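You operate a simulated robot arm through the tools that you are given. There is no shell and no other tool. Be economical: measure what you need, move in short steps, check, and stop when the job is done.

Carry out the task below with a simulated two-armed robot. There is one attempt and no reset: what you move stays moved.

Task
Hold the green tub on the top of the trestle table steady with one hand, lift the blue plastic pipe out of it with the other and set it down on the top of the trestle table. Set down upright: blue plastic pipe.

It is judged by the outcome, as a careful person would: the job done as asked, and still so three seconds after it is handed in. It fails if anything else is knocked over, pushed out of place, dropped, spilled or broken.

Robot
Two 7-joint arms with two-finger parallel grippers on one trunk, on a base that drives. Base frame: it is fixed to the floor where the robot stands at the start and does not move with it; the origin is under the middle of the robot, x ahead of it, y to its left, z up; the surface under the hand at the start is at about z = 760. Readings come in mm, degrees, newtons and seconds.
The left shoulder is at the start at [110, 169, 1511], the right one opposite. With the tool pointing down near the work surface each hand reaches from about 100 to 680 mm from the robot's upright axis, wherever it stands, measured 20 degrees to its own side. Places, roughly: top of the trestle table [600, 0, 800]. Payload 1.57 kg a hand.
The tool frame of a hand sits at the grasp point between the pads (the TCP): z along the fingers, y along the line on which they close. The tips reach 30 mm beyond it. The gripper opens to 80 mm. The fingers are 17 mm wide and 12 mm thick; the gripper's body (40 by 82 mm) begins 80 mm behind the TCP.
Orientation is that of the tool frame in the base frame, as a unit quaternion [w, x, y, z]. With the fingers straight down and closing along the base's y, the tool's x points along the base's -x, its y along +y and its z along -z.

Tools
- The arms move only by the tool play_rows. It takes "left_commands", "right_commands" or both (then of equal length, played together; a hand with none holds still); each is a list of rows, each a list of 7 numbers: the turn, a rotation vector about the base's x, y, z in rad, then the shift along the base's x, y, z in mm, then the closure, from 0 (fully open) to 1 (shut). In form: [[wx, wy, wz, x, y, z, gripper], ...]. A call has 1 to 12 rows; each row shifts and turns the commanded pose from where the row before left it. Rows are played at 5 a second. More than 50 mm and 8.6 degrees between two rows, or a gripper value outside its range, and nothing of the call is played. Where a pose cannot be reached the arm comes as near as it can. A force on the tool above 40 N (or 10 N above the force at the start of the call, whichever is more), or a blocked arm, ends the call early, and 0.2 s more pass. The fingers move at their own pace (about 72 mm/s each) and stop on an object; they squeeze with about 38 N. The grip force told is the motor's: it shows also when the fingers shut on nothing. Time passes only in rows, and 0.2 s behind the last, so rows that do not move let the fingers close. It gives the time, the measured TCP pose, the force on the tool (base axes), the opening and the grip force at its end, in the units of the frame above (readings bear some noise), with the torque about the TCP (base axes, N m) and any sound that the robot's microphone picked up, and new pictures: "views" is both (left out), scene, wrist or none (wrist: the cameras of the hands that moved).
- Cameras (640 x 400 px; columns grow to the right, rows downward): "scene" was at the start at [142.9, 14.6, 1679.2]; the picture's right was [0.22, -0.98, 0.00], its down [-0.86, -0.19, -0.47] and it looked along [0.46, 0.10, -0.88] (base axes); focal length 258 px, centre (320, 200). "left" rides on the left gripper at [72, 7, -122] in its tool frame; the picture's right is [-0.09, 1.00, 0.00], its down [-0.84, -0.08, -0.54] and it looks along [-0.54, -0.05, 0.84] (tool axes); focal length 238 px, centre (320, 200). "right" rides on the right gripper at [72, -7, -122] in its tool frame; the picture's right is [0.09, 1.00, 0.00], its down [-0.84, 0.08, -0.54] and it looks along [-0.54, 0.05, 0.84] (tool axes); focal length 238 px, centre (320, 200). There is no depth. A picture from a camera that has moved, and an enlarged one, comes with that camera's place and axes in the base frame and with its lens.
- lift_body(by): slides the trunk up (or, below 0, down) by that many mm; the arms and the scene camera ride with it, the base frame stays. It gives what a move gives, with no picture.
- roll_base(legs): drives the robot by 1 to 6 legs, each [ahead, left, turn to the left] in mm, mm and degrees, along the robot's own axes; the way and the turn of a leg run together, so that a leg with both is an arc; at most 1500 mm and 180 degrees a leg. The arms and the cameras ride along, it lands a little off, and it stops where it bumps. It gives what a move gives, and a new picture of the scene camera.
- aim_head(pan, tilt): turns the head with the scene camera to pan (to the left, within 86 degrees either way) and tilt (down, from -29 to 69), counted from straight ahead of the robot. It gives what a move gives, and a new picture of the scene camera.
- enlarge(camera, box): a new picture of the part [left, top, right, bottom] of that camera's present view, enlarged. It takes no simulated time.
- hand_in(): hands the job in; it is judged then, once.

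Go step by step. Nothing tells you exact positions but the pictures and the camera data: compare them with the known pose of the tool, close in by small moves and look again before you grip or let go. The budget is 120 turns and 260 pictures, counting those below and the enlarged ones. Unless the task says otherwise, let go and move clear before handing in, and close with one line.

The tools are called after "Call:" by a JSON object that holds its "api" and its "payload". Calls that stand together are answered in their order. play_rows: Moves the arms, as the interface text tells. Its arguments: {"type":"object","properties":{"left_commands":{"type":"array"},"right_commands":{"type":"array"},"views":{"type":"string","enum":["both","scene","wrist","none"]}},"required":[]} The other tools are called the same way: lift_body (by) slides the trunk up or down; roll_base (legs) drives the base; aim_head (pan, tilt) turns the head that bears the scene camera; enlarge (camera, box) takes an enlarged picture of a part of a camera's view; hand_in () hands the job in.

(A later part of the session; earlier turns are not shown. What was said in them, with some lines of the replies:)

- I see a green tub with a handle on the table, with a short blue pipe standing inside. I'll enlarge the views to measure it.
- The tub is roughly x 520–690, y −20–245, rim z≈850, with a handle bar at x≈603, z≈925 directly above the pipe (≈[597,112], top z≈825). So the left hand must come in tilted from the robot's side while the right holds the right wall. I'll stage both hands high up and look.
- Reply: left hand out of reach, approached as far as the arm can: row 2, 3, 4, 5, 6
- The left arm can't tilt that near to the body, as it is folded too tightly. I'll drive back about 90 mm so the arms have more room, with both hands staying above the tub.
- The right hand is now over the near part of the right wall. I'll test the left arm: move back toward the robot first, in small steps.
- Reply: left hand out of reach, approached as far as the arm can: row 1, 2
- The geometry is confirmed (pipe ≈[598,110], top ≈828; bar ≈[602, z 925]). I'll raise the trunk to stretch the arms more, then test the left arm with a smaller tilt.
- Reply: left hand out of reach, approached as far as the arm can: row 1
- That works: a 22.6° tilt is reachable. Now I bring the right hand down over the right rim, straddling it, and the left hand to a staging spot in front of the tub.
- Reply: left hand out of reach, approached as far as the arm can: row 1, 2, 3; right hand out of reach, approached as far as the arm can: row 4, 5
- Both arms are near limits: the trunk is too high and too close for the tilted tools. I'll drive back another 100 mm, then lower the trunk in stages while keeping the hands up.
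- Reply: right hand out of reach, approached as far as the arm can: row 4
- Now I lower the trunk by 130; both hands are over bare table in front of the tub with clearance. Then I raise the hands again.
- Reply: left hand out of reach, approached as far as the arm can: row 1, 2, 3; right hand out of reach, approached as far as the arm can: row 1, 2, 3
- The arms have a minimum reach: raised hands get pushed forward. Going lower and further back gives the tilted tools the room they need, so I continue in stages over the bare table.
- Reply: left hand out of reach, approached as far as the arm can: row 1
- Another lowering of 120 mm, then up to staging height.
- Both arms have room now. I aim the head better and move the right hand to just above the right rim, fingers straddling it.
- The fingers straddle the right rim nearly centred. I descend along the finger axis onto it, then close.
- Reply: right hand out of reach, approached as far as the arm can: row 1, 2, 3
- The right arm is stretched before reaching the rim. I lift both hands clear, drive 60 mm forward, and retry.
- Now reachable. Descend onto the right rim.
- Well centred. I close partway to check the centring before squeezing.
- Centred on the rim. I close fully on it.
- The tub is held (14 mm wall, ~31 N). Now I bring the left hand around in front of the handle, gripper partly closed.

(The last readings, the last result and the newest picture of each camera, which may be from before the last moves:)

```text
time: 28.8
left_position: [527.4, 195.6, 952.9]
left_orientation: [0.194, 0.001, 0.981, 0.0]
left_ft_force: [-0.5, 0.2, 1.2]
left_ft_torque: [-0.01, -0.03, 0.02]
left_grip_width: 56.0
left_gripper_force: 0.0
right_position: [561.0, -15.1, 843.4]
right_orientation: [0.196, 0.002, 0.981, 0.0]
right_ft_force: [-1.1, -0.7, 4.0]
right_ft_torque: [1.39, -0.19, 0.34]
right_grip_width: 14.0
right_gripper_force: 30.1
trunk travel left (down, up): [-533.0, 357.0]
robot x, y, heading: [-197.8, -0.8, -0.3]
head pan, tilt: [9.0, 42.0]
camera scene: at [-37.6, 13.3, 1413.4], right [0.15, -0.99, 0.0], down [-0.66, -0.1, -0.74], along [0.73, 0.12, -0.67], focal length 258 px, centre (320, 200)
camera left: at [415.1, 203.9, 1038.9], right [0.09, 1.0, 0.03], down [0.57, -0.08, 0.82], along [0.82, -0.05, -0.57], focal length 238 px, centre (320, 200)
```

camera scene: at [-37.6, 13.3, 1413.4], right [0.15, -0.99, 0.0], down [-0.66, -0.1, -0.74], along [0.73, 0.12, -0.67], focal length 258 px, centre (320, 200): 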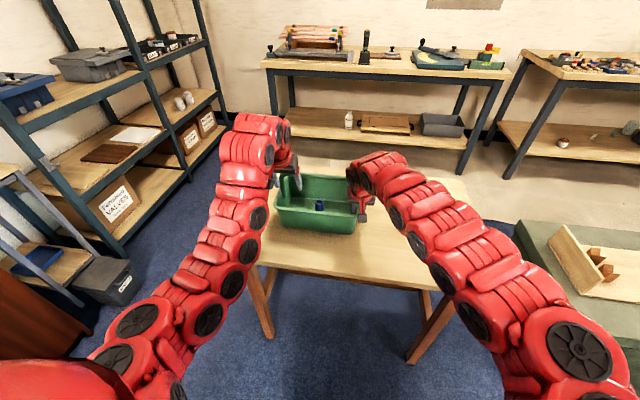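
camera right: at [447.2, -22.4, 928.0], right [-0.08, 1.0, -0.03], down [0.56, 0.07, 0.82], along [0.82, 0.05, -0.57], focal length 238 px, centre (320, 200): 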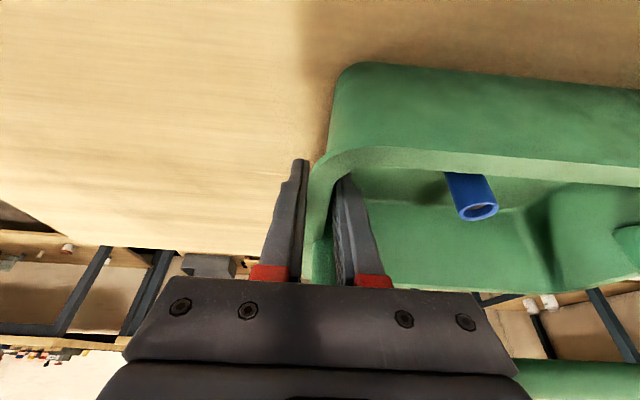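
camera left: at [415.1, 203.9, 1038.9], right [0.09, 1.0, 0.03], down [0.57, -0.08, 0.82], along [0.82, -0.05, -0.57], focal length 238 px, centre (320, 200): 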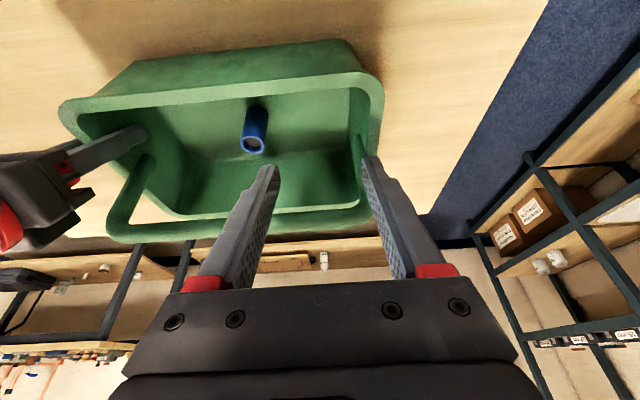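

Call:
{"api": "play_rows", "payload": {"left_commands": [[0, 0, 0, 0, -30, 0, 0.3], [0, -0.04, 0, 0, -30, -5, 0.3], [0, -0.04, 0, 0, -25, -5, 0.3], [0, 0, 0, 0, 0, 0, 0.3]]}}

Call:
{"api": "enlarge", "payload": {"camera": "scene", "box": [240, 130, 400, 230]}}

```text
time: 29.8
left_position: [529.7, 110.5, 946.0]
left_orientation: [0.233, 0.001, 0.972, -0.001]
left_ft_force: [0.7, 0.2, 0.3]
left_ft_torque: [0.0, -0.02, 0.01]
left_grip_width: 56.0
left_gripper_force: 0.1
right_position: [560.2, -16.7, 843.7]
right_orientation: [0.197, 0.003, 0.98, -0.001]
right_ft_force: [-1.3, 0.3, 3.9]
right_ft_torque: [1.42, -0.1, 0.27]
right_grip_width: 14.2
right_gripper_force: 30.5
trunk travel left (down, up): [-533.0, 357.0]
robot x, y, heading: [-200.0, 0.7, -0.2]
head pan, tilt: [9.0, 42.0]
camera scene: at [-37.6, 13.3, 1413.4], right [0.15, -0.99, 0.0], down [-0.66, -0.1, -0.74], along [0.73, 0.12, -0.67], focal length 258 px, centre (320, 200)
camera left: at [410.5, 118.4, 1023.7], right [0.08, 1.0, 0.04], down [0.5, -0.08, 0.86], along [0.86, -0.05, -0.5], focal length 238 px, centre (320, 200)
```

scene: 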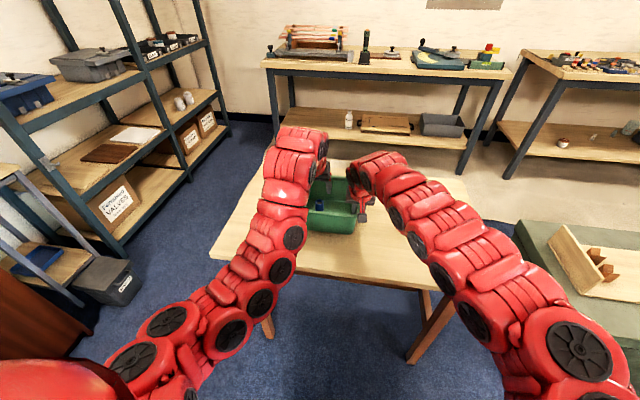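
left: 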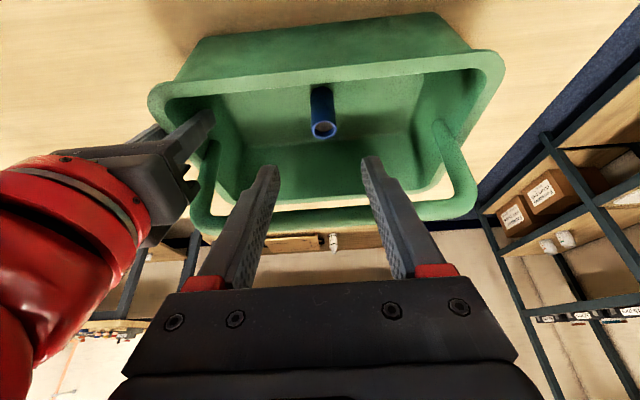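

```text
4.00 times, centred on (320, 180) of scene
camera zoom: at [-37.6, 13.3, 1413.4], right [0.15, -0.99, 0.0], down [-0.66, -0.1, -0.74], along [0.73, 0.12, -0.67], focal length 1031 px, centre (320, 280)
```

zoom: 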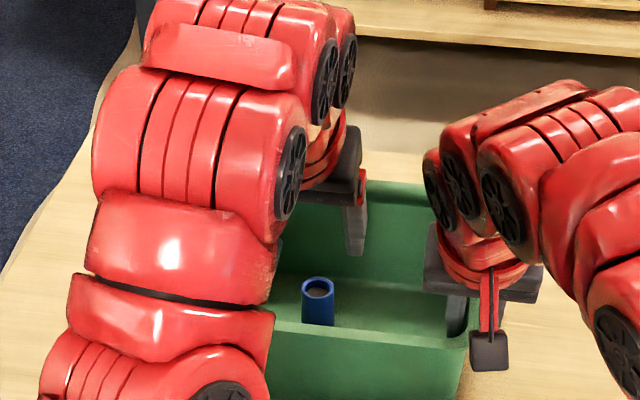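

Left hand is aligned at a 27° tilt; the pipe sits ~4 mm to the left of the tool's plane. I advance along the finger axis and re-check.

Call:
{"api": "play_rows", "payload": {"left_commands": [[0, 0, 0, 10, 3, -20, 0.3], [0, 0, 0, 10, 0, -20, 0.3], [0, 0, 0, 10, 0, -20, 0.3], [0, 0, 0, 10, 0, -20, 0.3], [0, 0, 0, 0, 0, 0, 0.3]]}}

Call:
{"api": "enlarge", "payload": {"camera": "scene", "box": [270, 150, 400, 230]}}

```text
time: 31.0
left_position: [569.2, 115.0, 862.6]
left_orientation: [0.234, 0.001, 0.972, -0.001]
left_ft_force: [-0.4, -0.3, -0.1]
left_ft_torque: [0.02, -0.01, 0.03]
left_grip_width: 56.0
left_gripper_force: 0.0
right_position: [559.8, -16.3, 843.6]
right_orientation: [0.197, 0.003, 0.98, 0.0]
right_ft_force: [-1.0, -0.5, 3.9]
right_ft_torque: [1.34, 0.07, 0.37]
right_grip_width: 13.9
right_gripper_force: 30.1
trunk travel left (down, up): [-533.0, 357.0]
robot x, y, heading: [-199.2, -0.5, -0.0]
head pan, tilt: [9.0, 42.0]
camera scene: at [-37.4, 13.0, 1413.4], right [0.15, -0.99, 0.0], down [-0.66, -0.1, -0.74], along [0.73, 0.12, -0.67], focal length 258 px, centre (320, 200)
camera left: at [449.8, 123.3, 939.8], right [0.08, 1.0, 0.04], down [0.5, -0.08, 0.86], along [0.86, -0.05, -0.5], focal length 238 px, centre (320, 200)
```

scene: 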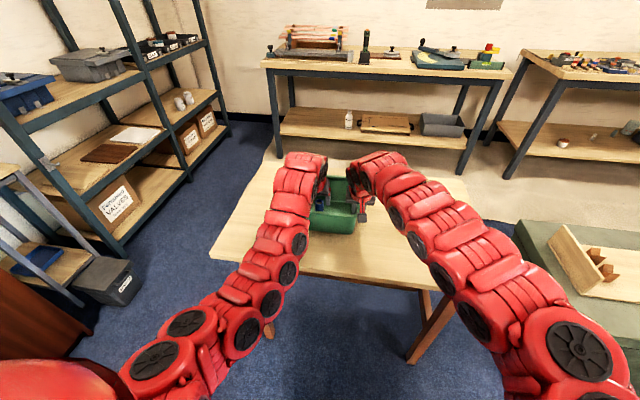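
left: 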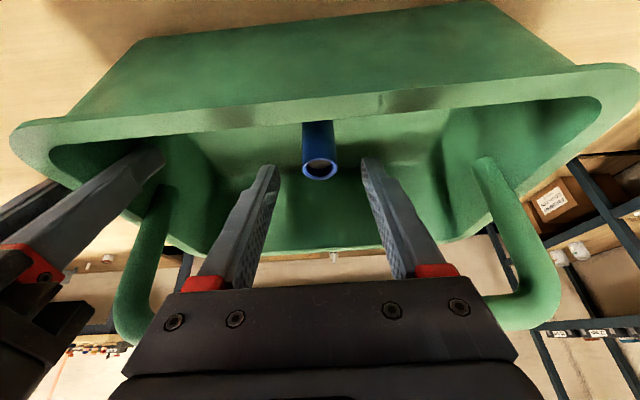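

```text
4.92 times, centred on (335, 190) of scene
camera zoom: at [-37.4, 13.0, 1413.4], right [0.15, -0.99, 0.0], down [-0.66, -0.1, -0.74], along [0.73, 0.12, -0.67], focal length 1269 px, centre (246, 249)
```

zoom: 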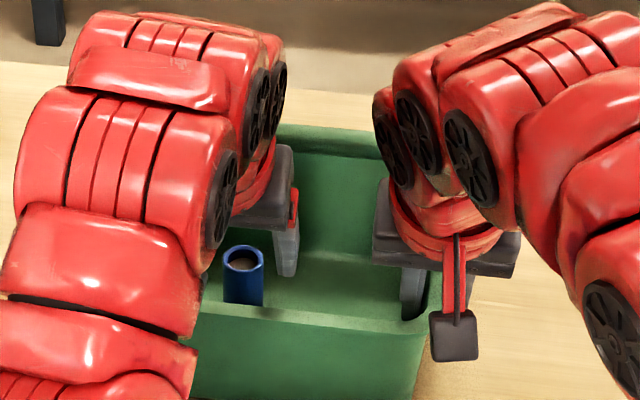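

Pipe is centred between the fingers (y≈115). I continue the last 50 mm along the axis.

Call:
{"api": "play_rows", "payload": {"left_commands": [[0, 0, 0, 9, 0, -17, 0.3], [0, 0, 0, 9, 0, -17, 0.3], [0, 0, 0, 8, 0, -16, 0.3], [0, 0, 0, 0, 0, 0, 0.3]], "views": "wrist"}}

Call:
{"api": "enlarge", "payload": {"camera": "scene", "box": [270, 150, 400, 230]}}

```text
time: 32.0
left_position: [595.3, 112.9, 811.4]
left_orientation: [0.234, 0.001, 0.972, 0.0]
left_ft_force: [0.0, 0.2, -0.4]
left_ft_torque: [-0.01, -0.05, 0.02]
left_grip_width: 56.0
left_gripper_force: 0.0
right_position: [560.0, -16.7, 842.6]
right_orientation: [0.197, 0.002, 0.98, 0.0]
right_ft_force: [-0.6, -0.1, 3.3]
right_ft_torque: [1.39, -0.02, 0.34]
right_grip_width: 14.1
right_gripper_force: 30.0
trunk travel left (down, up): [-533.0, 357.0]
robot x, y, heading: [-197.2, 1.7, -0.3]
head pan, tilt: [9.0, 42.0]
camera left: at [477.2, 120.9, 889.8], right [0.08, 1.0, 0.04], down [0.5, -0.08, 0.86], along [0.86, -0.05, -0.5], focal length 238 px, centre (320, 200)
```

left: 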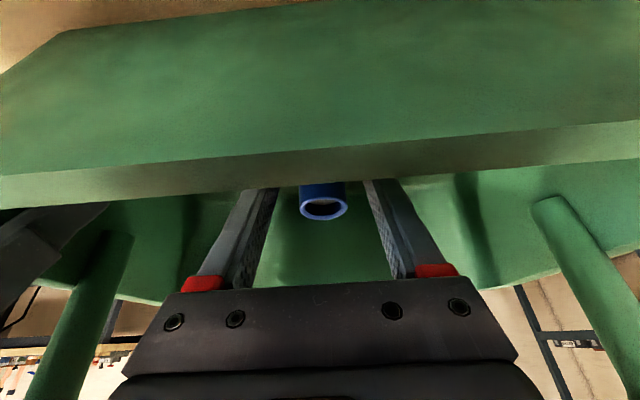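

```text
4.92 times, centred on (335, 190) of scene
camera zoom: at [-37.4, 13.0, 1413.4], right [0.15, -0.99, 0.0], down [-0.66, -0.1, -0.74], along [0.73, 0.12, -0.67], focal length 1269 px, centre (246, 249)
```

zoom: 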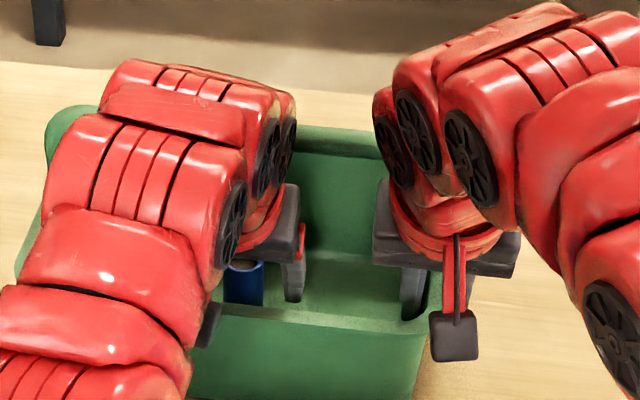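

The pipe is between the pads. I nudge 2 mm left and close gently.

Call:
{"api": "play_rows", "payload": {"left_commands": [[0, 0, 0, -1, 2, 0, 0.3], [0, 0, 0, 0, 0, 0, 0.5], [0, 0, 0, 0, 0, 0, 0.65], [0, 0, 0, 0, 0, 0, 0.8], [0, 0, 0, 0, 0, 0, 1.0], [0, 0, 0, 0, 0, 0, 1.0]], "views": "wrist"}}

```text
time: 33.4
left_position: [596.0, 115.3, 812.8]
left_orientation: [0.234, 0.001, 0.972, 0.0]
left_ft_force: [0.1, 0.5, 0.5]
left_ft_torque: [0.07, -0.03, 0.01]
left_grip_width: 26.3
left_gripper_force: 37.3
right_position: [561.8, -15.8, 844.1]
right_orientation: [0.198, 0.002, 0.98, 0.0]
right_ft_force: [-0.1, 0.5, 2.9]
right_ft_torque: [1.4, 0.0, 0.31]
right_grip_width: 14.2
right_gripper_force: 30.2
trunk travel left (down, up): [-533.0, 357.0]
robot x, y, heading: [-201.4, 0.2, -0.2]
head pan, tilt: [9.0, 42.0]
camera left: at [475.9, 123.8, 890.0], right [0.08, 1.0, 0.04], down [0.5, -0.08, 0.86], along [0.86, -0.05, -0.5], focal length 238 px, centre (320, 200)
```

left: 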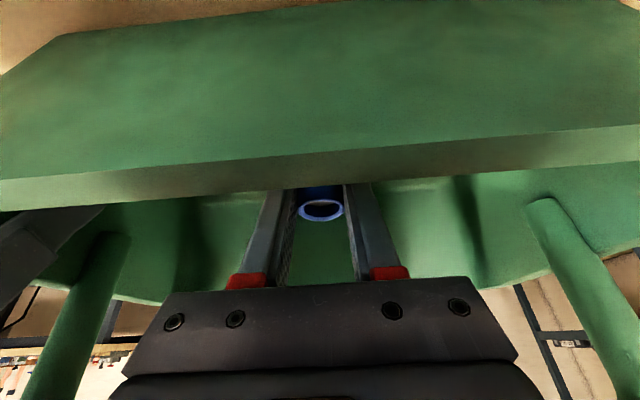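

Gripped at 26 mm. I make a small test lift along the finger axis.

Call:
{"api": "play_rows", "payload": {"left_commands": [[0, 0, 0, -3, 0, 8, 1.0], [0, 0, 0, -4, 0, 8, 1.0], [0, 0, 0, -4, 0, 8, 1.0], [0, 0, 0, 0, 0, 0, 1.0]], "views": "wrist"}}

Call:
{"api": "enlarge", "payload": {"camera": "scene", "box": [270, 150, 400, 230]}}

```text
time: 34.4
left_position: [583.3, 116.7, 836.4]
left_orientation: [0.233, 0.001, 0.973, 0.0]
left_ft_force: [1.4, 0.4, 0.4]
left_ft_torque: [0.0, -0.02, 0.01]
left_grip_width: 25.8
left_gripper_force: 36.5
right_position: [559.7, -15.3, 842.8]
right_orientation: [0.197, 0.002, 0.98, 0.0]
right_ft_force: [-0.4, -0.7, 3.6]
right_ft_torque: [1.38, -0.06, 0.35]
right_grip_width: 14.2
right_gripper_force: 30.5
trunk travel left (down, up): [-533.0, 357.0]
robot x, y, heading: [-199.8, -0.2, -0.4]
head pan, tilt: [9.0, 42.0]
camera left: at [465.2, 123.9, 913.9], right [0.08, 1.0, 0.04], down [0.5, -0.08, 0.86], along [0.86, -0.05, -0.5], focal length 238 px, centre (320, 200)
```

left: 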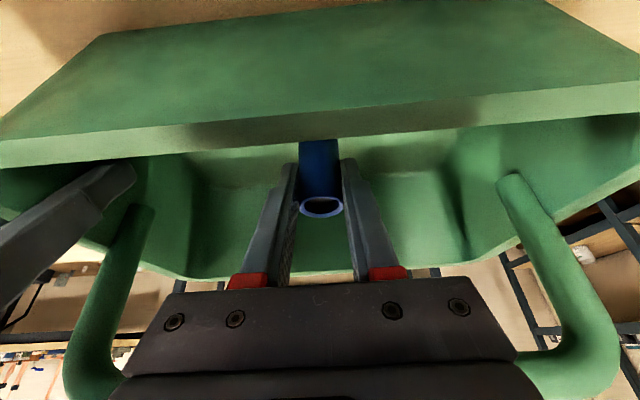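

```text
4.92 times, centred on (335, 190) of scene
camera zoom: at [-37.5, 13.0, 1413.4], right [0.15, -0.99, 0.0], down [-0.66, -0.1, -0.74], along [0.73, 0.12, -0.67], focal length 1269 px, centre (246, 249)
```

zoom: 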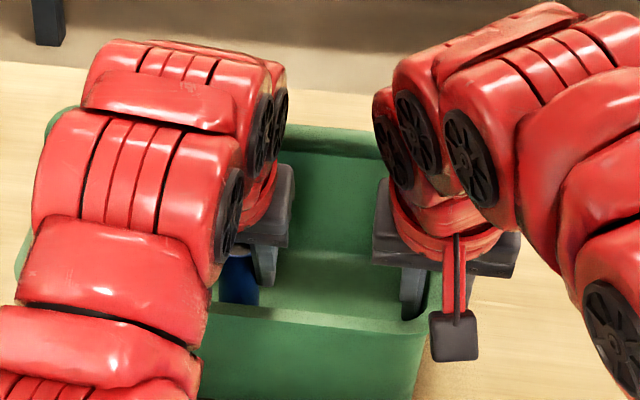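

The pipe rises with the hand and the tub stays put. I continue out along the axis, then up above the rim.

Call:
{"api": "play_rows", "payload": {"left_commands": [[0, 0, 0, -9, 0, 18, 1.0], [0, 0, 0, -9, 0, 18, 1.0], [0, 0, 0, -8, 0, 17, 1.0], [0, 0, 0, -4, 0, 17, 1.0], [0, 0, 0, -4, 0, 17, 1.0], [0, 0, 0, -4, 0, 17, 1.0], [0, 0, 0, 0, 0, 0, 1.0]]}}

```text
time: 36.0
left_position: [547.2, 116.6, 942.7]
left_orientation: [0.234, 0.001, 0.972, -0.001]
left_ft_force: [-0.6, 0.9, -0.3]
left_ft_torque: [0.04, 0.01, 0.01]
left_grip_width: 26.6
left_gripper_force: 37.0
right_position: [560.7, -16.1, 842.9]
right_orientation: [0.197, 0.003, 0.98, 0.0]
right_ft_force: [-1.6, -1.4, 4.6]
right_ft_torque: [1.42, -0.01, 0.35]
right_grip_width: 14.3
right_gripper_force: 30.2
trunk travel left (down, up): [-533.0, 357.0]
robot x, y, heading: [-198.3, 0.0, -0.0]
head pan, tilt: [9.0, 42.0]
camera scene: at [-37.5, 12.9, 1413.4], right [0.15, -0.99, 0.0], down [-0.66, -0.1, -0.74], along [0.73, 0.12, -0.67], focal length 258 px, centre (320, 200)
camera left: at [427.7, 124.7, 1019.0], right [0.08, 1.0, 0.04], down [0.5, -0.08, 0.86], along [0.86, -0.05, -0.5], focal length 238 px, centre (320, 200)
```

scene: 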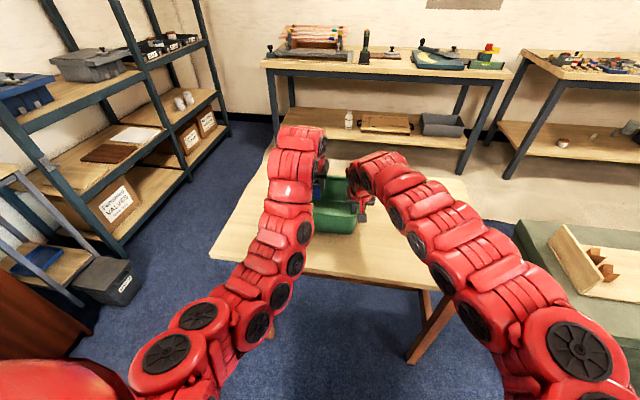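
left: 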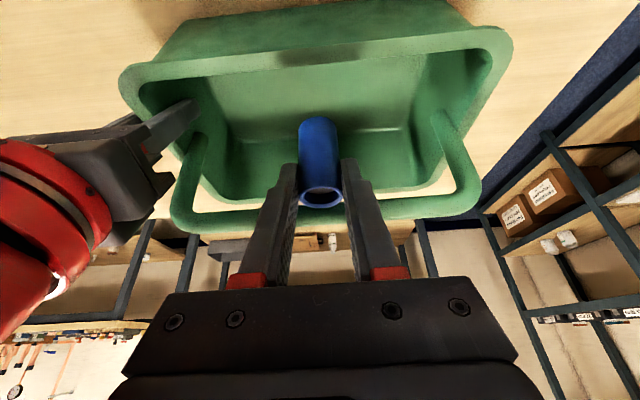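

The pipe is clear above the rim. I carry it left past the tub to free table at about y=345, keeping in front of the handle.

Call:
{"api": "play_rows", "payload": {"left_commands": [[0, 0, 0, 0, 20, 0, 1.0], [0, 0, 0, 0, 30, 0, 1.0], [0, 0, 0, 0, 30, 0, 1.0], [0, 0, 0, 0, 30, 0, 1.0], [0, 0, 0, 0, 30, 0, 1.0], [0, 0, 0, 0, 30, 0, 1.0], [0, 0, 0, 0, 30, 0, 1.0], [0, 0, 0, 0, 28, 0, 1.0], [0, 0, 0, 0, 0, 0, 1.0]]}}

```text
time: 38.0
left_position: [544.5, 347.3, 938.9]
left_orientation: [0.233, 0.001, 0.973, -0.001]
left_ft_force: [-0.3, -0.1, -0.5]
left_ft_torque: [-0.03, 0.01, -0.01]
left_grip_width: 26.8
left_gripper_force: 37.8
right_position: [560.0, -15.9, 843.6]
right_orientation: [0.197, 0.003, 0.98, 0.0]
right_ft_force: [-0.4, -0.7, 3.5]
right_ft_torque: [1.36, 0.01, 0.3]
right_grip_width: 14.2
right_gripper_force: 30.1
trunk travel left (down, up): [-533.0, 357.0]
robot x, y, heading: [-199.0, 0.8, -0.1]
head pan, tilt: [9.0, 42.0]
camera scene: at [-37.5, 12.8, 1413.4], right [0.15, -0.99, 0.0], down [-0.66, -0.1, -0.74], along [0.73, 0.12, -0.67], focal length 258 px, centre (320, 200)
camera left: at [425.0, 354.5, 1015.9], right [0.08, 1.0, 0.04], down [0.5, -0.08, 0.86], along [0.86, -0.05, -0.5], focal length 238 px, centre (320, 200)
```

scene: 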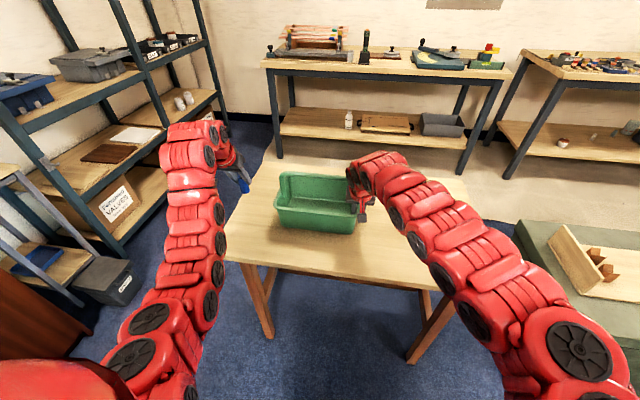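
left: 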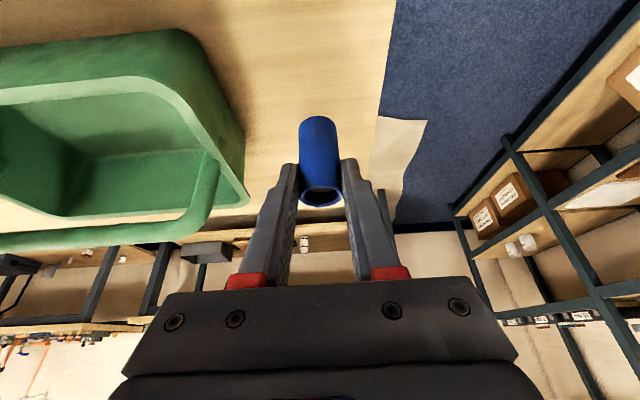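

The pipe is over free table (edge at y≈420, tub at y≈262). I lower straight down to a few mm above the surface.

Call:
{"api": "play_rows", "payload": {"left_commands": [[0, 0, 0, 0, 0, -30, 1.0], [0, 0, 0, 0, 0, -30, 1.0], [0, 0, 0, 0, 0, -30, 1.0], [0, 0, 0, 0, 0, -25, 1.0], [0, 0, 0, 0, 0, 0, 1.0]]}}

Call:
{"api": "enlarge", "payload": {"camera": "scene", "box": [200, 150, 300, 230]}}

```text
time: 39.2
left_position: [545.1, 346.9, 825.7]
left_orientation: [0.234, 0.001, 0.972, -0.001]
left_ft_force: [1.1, -0.4, -1.1]
left_ft_torque: [0.04, 0.0, 0.03]
left_grip_width: 26.7
left_gripper_force: 37.3
right_position: [559.5, -15.7, 843.4]
right_orientation: [0.197, 0.002, 0.98, -0.001]
right_ft_force: [-0.3, -1.4, 3.7]
right_ft_torque: [1.36, -0.04, 0.29]
right_grip_width: 14.3
right_gripper_force: 29.9
trunk travel left (down, up): [-533.0, 357.0]
robot x, y, heading: [-195.4, -0.1, -0.2]
head pan, tilt: [9.0, 42.0]
camera scene: at [-37.5, 13.0, 1413.4], right [0.15, -0.99, 0.0], down [-0.66, -0.1, -0.74], along [0.73, 0.12, -0.67], focal length 258 px, centre (320, 200)
camera left: at [426.0, 354.2, 903.2], right [0.08, 1.0, 0.04], down [0.5, -0.08, 0.86], along [0.86, -0.05, -0.5], focal length 238 px, centre (320, 200)
```

scene: 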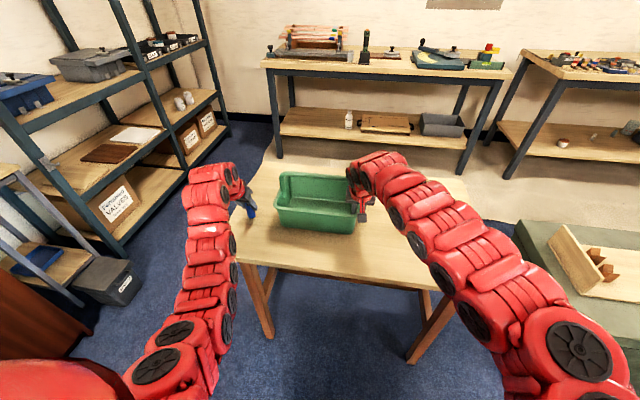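
left: 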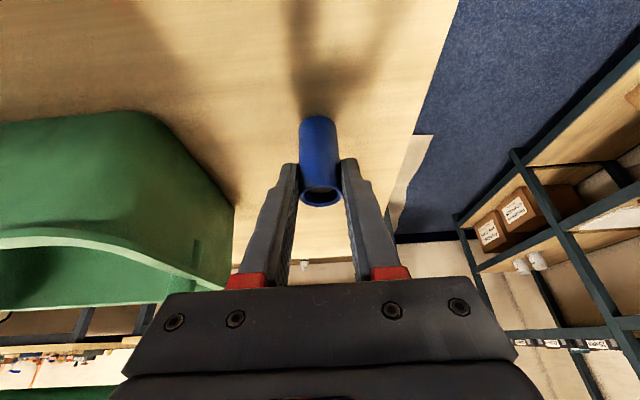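

```text
5.00 times, centred on (250, 190) of scene
camera zoom: at [-37.5, 13.0, 1413.4], right [0.15, -0.99, 0.0], down [-0.66, -0.1, -0.74], along [0.73, 0.12, -0.67], focal length 1289 px, centre (670, 250)
```

zoom: 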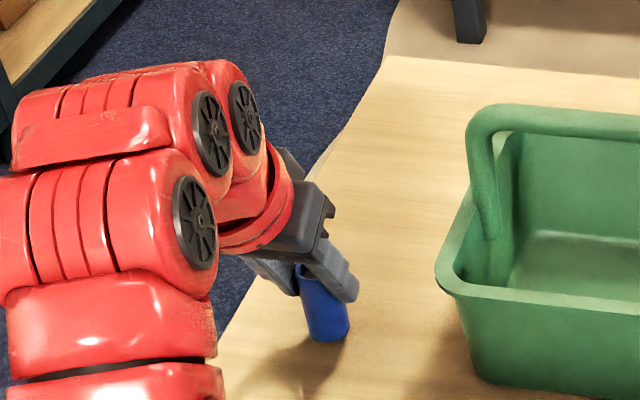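

Close to the surface; I check the pipe's lean in the wrist view before lowering further.

Call:
{"api": "enlarge", "payload": {"camera": "left", "box": [260, 90, 380, 215]}}

```text
3.20 times, centred on (320, 152) of left
camera zoom: at [426.0, 354.2, 903.2], right [0.08, 1.0, 0.04], down [0.5, -0.08, 0.86], along [0.86, -0.05, -0.5], focal length 763 px, centre (320, 352)
```

zoom: 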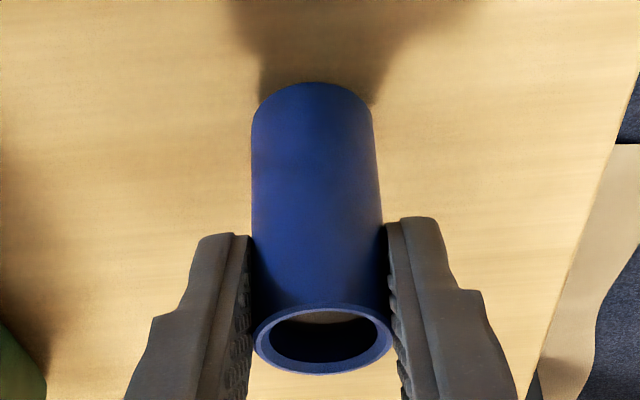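

The pipe is vertical (ring aspect matches), its bottom about 10 mm above the table. I lower slowly, watching the force.

Call:
{"api": "play_rows", "payload": {"left_commands": [[0, 0, 0, 0, 0, -4, 1.0], [0, 0, 0, 0, 0, -3, 1.0], [0, 0, 0, 0, 0, 0, 1.0]], "views": "wrist"}}

Call:
{"api": "enlarge", "payload": {"camera": "scene", "box": [225, 180, 275, 220]}}

```text
time: 40.0
left_position: [543.5, 345.1, 819.5]
left_orientation: [0.234, 0.001, 0.972, -0.001]
left_ft_force: [0.9, 0.8, 3.0]
left_ft_torque: [0.06, -0.07, 0.03]
left_grip_width: 26.6
left_gripper_force: 37.7
right_position: [561.1, -16.2, 844.2]
right_orientation: [0.197, 0.002, 0.98, 0.0]
right_ft_force: [0.2, -0.6, 4.5]
right_ft_torque: [1.41, 0.07, 0.32]
right_grip_width: 14.1
right_gripper_force: 30.3
trunk travel left (down, up): [-533.0, 357.0]
robot x, y, heading: [-198.1, 0.7, -0.1]
head pan, tilt: [9.0, 42.0]
camera left: at [424.9, 352.9, 896.4], right [0.08, 1.0, 0.04], down [0.5, -0.08, 0.86], along [0.86, -0.05, -0.5], focal length 238 px, centre (320, 200)
```

left: 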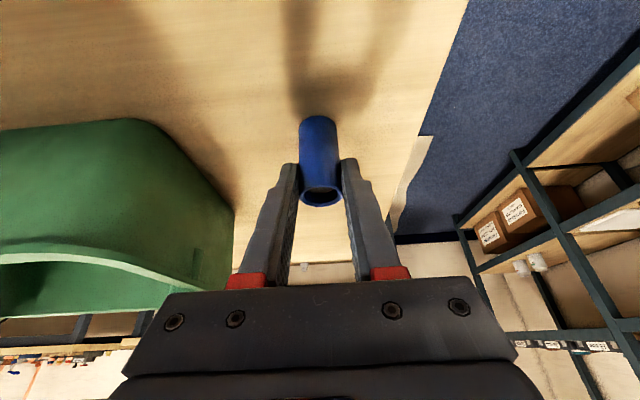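

```text
10.00 times, centred on (250, 200) of scene
camera zoom: at [-37.7, 13.0, 1413.5], right [0.15, -0.99, 0.0], down [-0.66, -0.1, -0.74], along [0.73, 0.12, -0.67], focal length 2578 px, centre (1020, 200)
```

zoom: 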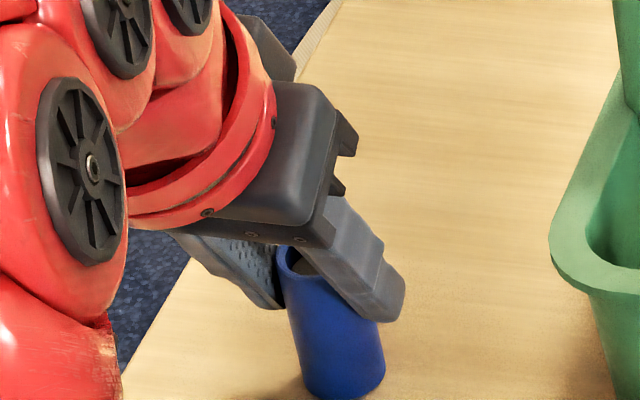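

First faint contact (3 N). I lower 1 mm at a time to seat it.

Call:
{"api": "play_rows", "payload": {"left_commands": [[0, 0, 0, 0, 0, -1.5, 1.0], [0, 0, 0, 0, 0, -1.5, 1.0], [0, 0, 0, 0, 0, 0, 1.0]], "views": "none"}}

```text
time: 40.8
left_position: [543.6, 345.4, 817.6]
left_orientation: [0.235, 0.001, 0.972, 0.0]
left_ft_force: [-0.6, 2.8, 12.7]
left_ft_torque: [0.06, -0.29, 0.04]
left_grip_width: 26.4
left_gripper_force: 38.0
right_position: [560.0, -15.6, 844.2]
right_orientation: [0.198, 0.001, 0.98, 0.001]
right_ft_force: [-1.9, 0.3, 4.2]
right_ft_torque: [1.52, 0.26, 0.38]
right_grip_width: 13.9
right_gripper_force: 30.5
trunk travel left (down, up): [-533.0, 357.0]
robot x, y, heading: [-200.0, 0.9, -0.1]
head pan, tilt: [9.0, 42.0]
```

Seated firmly. I relieve the press by 1 mm, then open the fingers gently.

Call:
{"api": "play_rows", "payload": {"left_commands": [[0, 0, 0, 0, 0, 1, 1.0], [0, 0, 0, 0, 0, 0, 0.64], [0, 0, 0, 0, 0, 0, 0.55], [0, 0, 0, 0, 0, 0, 0.35], [0, 0, 0, 0, 0, 0, 0.3], [0, 0, 0, 0, 0, 0, 0.3]], "views": "both"}}

Call:
{"api": "enlarge", "payload": {"camera": "left", "box": [260, 90, 380, 215]}}

```text
time: 42.2
left_position: [544.2, 345.1, 816.3]
left_orientation: [0.234, 0.001, 0.972, -0.001]
left_ft_force: [0.1, 1.0, -0.4]
left_ft_torque: [0.01, 0.01, 0.0]
left_grip_width: 56.0
left_gripper_force: 0.1
right_position: [560.5, -15.8, 843.1]
right_orientation: [0.197, 0.002, 0.98, -0.001]
right_ft_force: [-0.4, -0.4, 4.3]
right_ft_torque: [1.41, -0.31, 0.24]
right_grip_width: 13.9
right_gripper_force: 30.8
trunk travel left (down, up): [-533.0, 357.0]
robot x, y, heading: [-199.8, 0.7, -0.1]
head pan, tilt: [9.0, 42.0]
camera scene: at [-37.6, 12.9, 1413.4], right [0.15, -0.99, 0.0], down [-0.66, -0.1, -0.74], along [0.73, 0.12, -0.67], focal length 258 px, centre (320, 200)
camera left: at [425.5, 352.5, 894.0], right [0.08, 1.0, 0.04], down [0.5, -0.08, 0.86], along [0.86, -0.05, -0.5], focal length 238 px, centre (320, 200)
```

scene: 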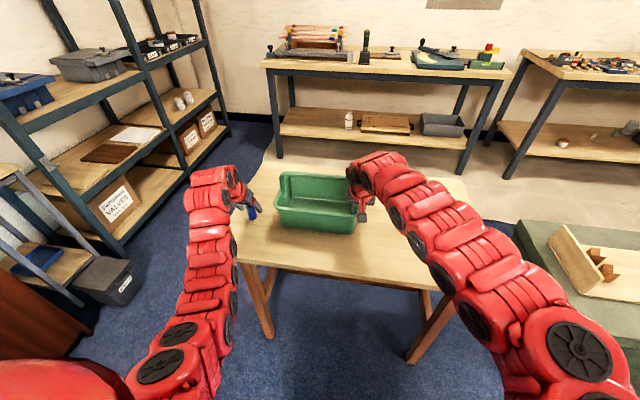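
left: 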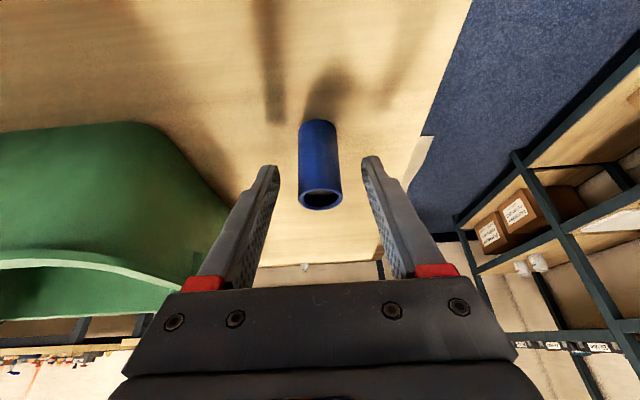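

```text
3.20 times, centred on (320, 152) of left
camera zoom: at [425.5, 352.5, 894.0], right [0.08, 1.0, 0.04], down [0.5, -0.08, 0.86], along [0.86, -0.05, -0.5], focal length 763 px, centre (320, 352)
```

zoom: 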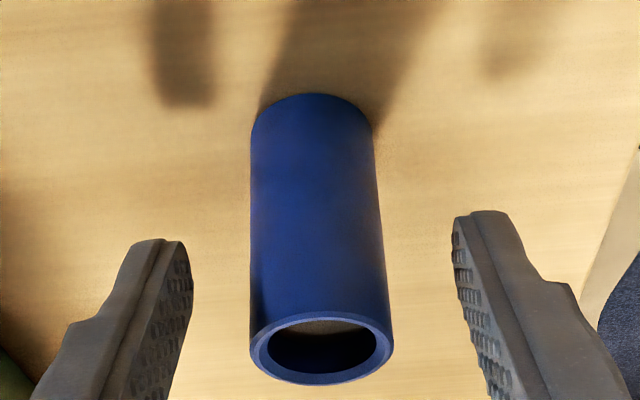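

The pipe stands upright and free. I withdraw the left hand up and slightly back.

Call:
{"api": "play_rows", "payload": {"left_commands": [[0, 0, 0, -4, 0, 10, 0.3], [0, 0, 0, -6, 0, 15, 0.3], [0, 0, 0, -6, 0, 20, 0.3], [0, 0, 0, -6, 0, 25, 0.3], [0, 0, 0, -4, 0, 25, 0.3], [0, 0, 0, 0, 0, 25, 0.3], [0, 0, 0, 0, 0, 0, 0.3]], "views": "both"}}

Call:
{"api": "enlarge", "payload": {"camera": "scene", "box": [220, 150, 380, 250]}}

```text
time: 43.8
left_position: [520.5, 345.4, 937.2]
left_orientation: [0.233, 0.001, 0.973, 0.0]
left_ft_force: [-0.9, -0.5, -0.7]
left_ft_torque: [0.0, -0.01, 0.0]
left_grip_width: 56.3
left_gripper_force: 0.0
right_position: [560.9, -16.3, 844.0]
right_orientation: [0.197, 0.002, 0.98, -0.001]
right_ft_force: [-0.4, 0.3, 4.0]
right_ft_torque: [1.39, 0.0, 0.22]
right_grip_width: 13.9
right_gripper_force: 30.3
trunk travel left (down, up): [-533.0, 357.0]
robot x, y, heading: [-199.0, 0.0, -0.3]
head pan, tilt: [9.0, 42.0]
camera scene: at [-37.6, 13.8, 1413.4], right [0.15, -0.99, 0.0], down [-0.66, -0.1, -0.74], along [0.73, 0.11, -0.67], focal length 258 px, centre (320, 200)
camera left: at [401.2, 353.1, 1015.3], right [0.08, 1.0, 0.04], down [0.5, -0.08, 0.86], along [0.86, -0.05, -0.5], focal length 238 px, centre (320, 200)
```

scene: 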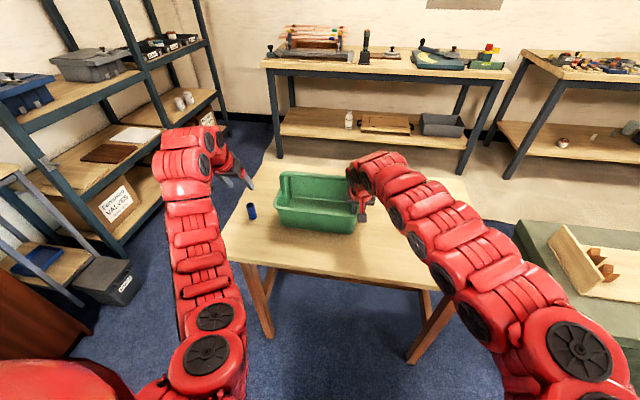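
left: 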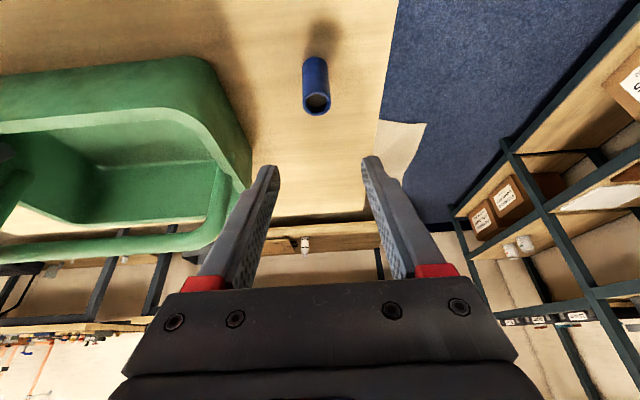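

```text
4.00 times, centred on (300, 200) of scene
camera zoom: at [-37.6, 13.8, 1413.4], right [0.15, -0.99, 0.0], down [-0.66, -0.1, -0.74], along [0.73, 0.11, -0.67], focal length 1031 px, centre (400, 200)
```

zoom: 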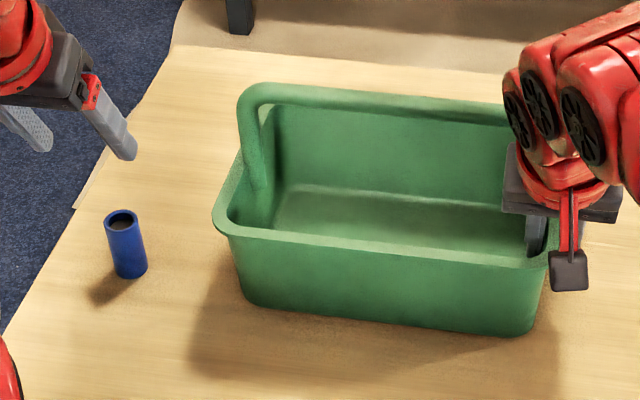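

The pipe stands upright on the table. Now I open the right hand and withdraw it up along its finger axis.

Call:
{"api": "play_rows", "payload": {"right_commands": [[0, 0, 0, 0, 0, 0, 0.75], [0, 0, 0, 0, 0, 0, 0.5], [0, 0, 0, 0, 0, 0, 0.4], [0, 0, 0, 0, 0, 0, 0.4], [0, 0, 0, -5, 0, 12, 0.4], [0, 0, 0, -8, 0, 20, 0.4], [0, 0, 0, -8, 0, 20, 0.4], [0, 0, 0, -8, 0, 20, 0.4], [0, 0, 0, 0, -20, 15, 0.4], [0, 0, 0, 0, -30, 0, 0.4], [0, 0, 0, 0, -30, 0, 0.4], [0, 0, 0, 0, 0, 0, 0.4]], "views": "both"}}

Call:
{"api": "enlarge", "payload": {"camera": "scene", "box": [220, 150, 380, 250]}}

```text
time: 46.4
left_position: [521.4, 345.1, 936.2]
left_orientation: [0.233, 0.0, 0.973, 0.0]
left_ft_force: [0.6, -0.2, 0.7]
left_ft_torque: [0.03, -0.01, -0.01]
left_grip_width: 56.0
left_gripper_force: 0.0
right_position: [529.9, -94.7, 930.2]
right_orientation: [0.197, 0.001, 0.98, 0.0]
right_ft_force: [0.5, -0.5, -0.4]
right_ft_torque: [-0.04, -0.03, 0.01]
right_grip_width: 47.9
right_gripper_force: 0.2
trunk travel left (down, up): [-533.0, 357.0]
robot x, y, heading: [-197.6, 2.2, -0.0]
head pan, tilt: [9.0, 42.0]
camera scene: at [-37.0, 13.7, 1413.3], right [0.15, -0.99, 0.0], down [-0.66, -0.1, -0.74], along [0.73, 0.11, -0.67], focal length 258 px, centre (320, 200)
camera right: at [416.8, -100.4, 1014.9], right [-0.08, 1.0, -0.04], down [0.56, 0.08, 0.82], along [0.82, 0.05, -0.57], focal length 238 px, centre (320, 200)
```

scene: 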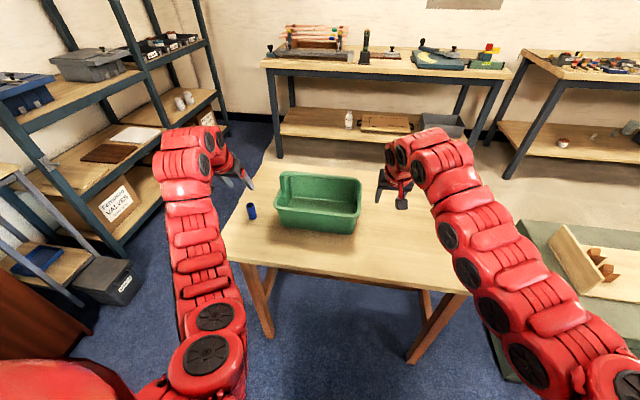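
right: 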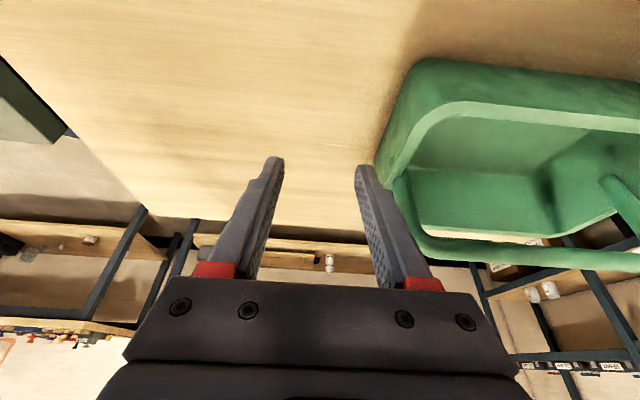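

```text
4.00 times, centred on (300, 200) of scene
camera zoom: at [-37.0, 13.7, 1413.3], right [0.15, -0.99, 0.0], down [-0.66, -0.1, -0.74], along [0.73, 0.11, -0.67], focal length 1031 px, centre (400, 200)
```

zoom: 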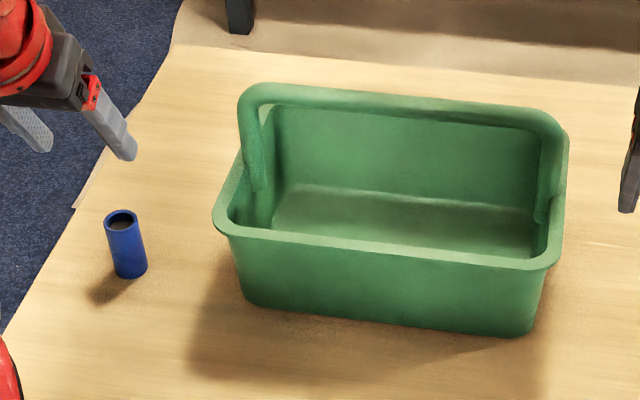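

Both hands are clear, the tub is in its place, and the pipe stands upright on the table. I hand it in.

Call:
{"api": "hand_in", "payload": {}}

```text
The job is handed in.
```

The right hand held the green tub steady while the left lifted out the blue pipe. The pipe now stands upright on the trestle table, to the left of the tub, and the last pictures showed no sign that the tub had shifted.
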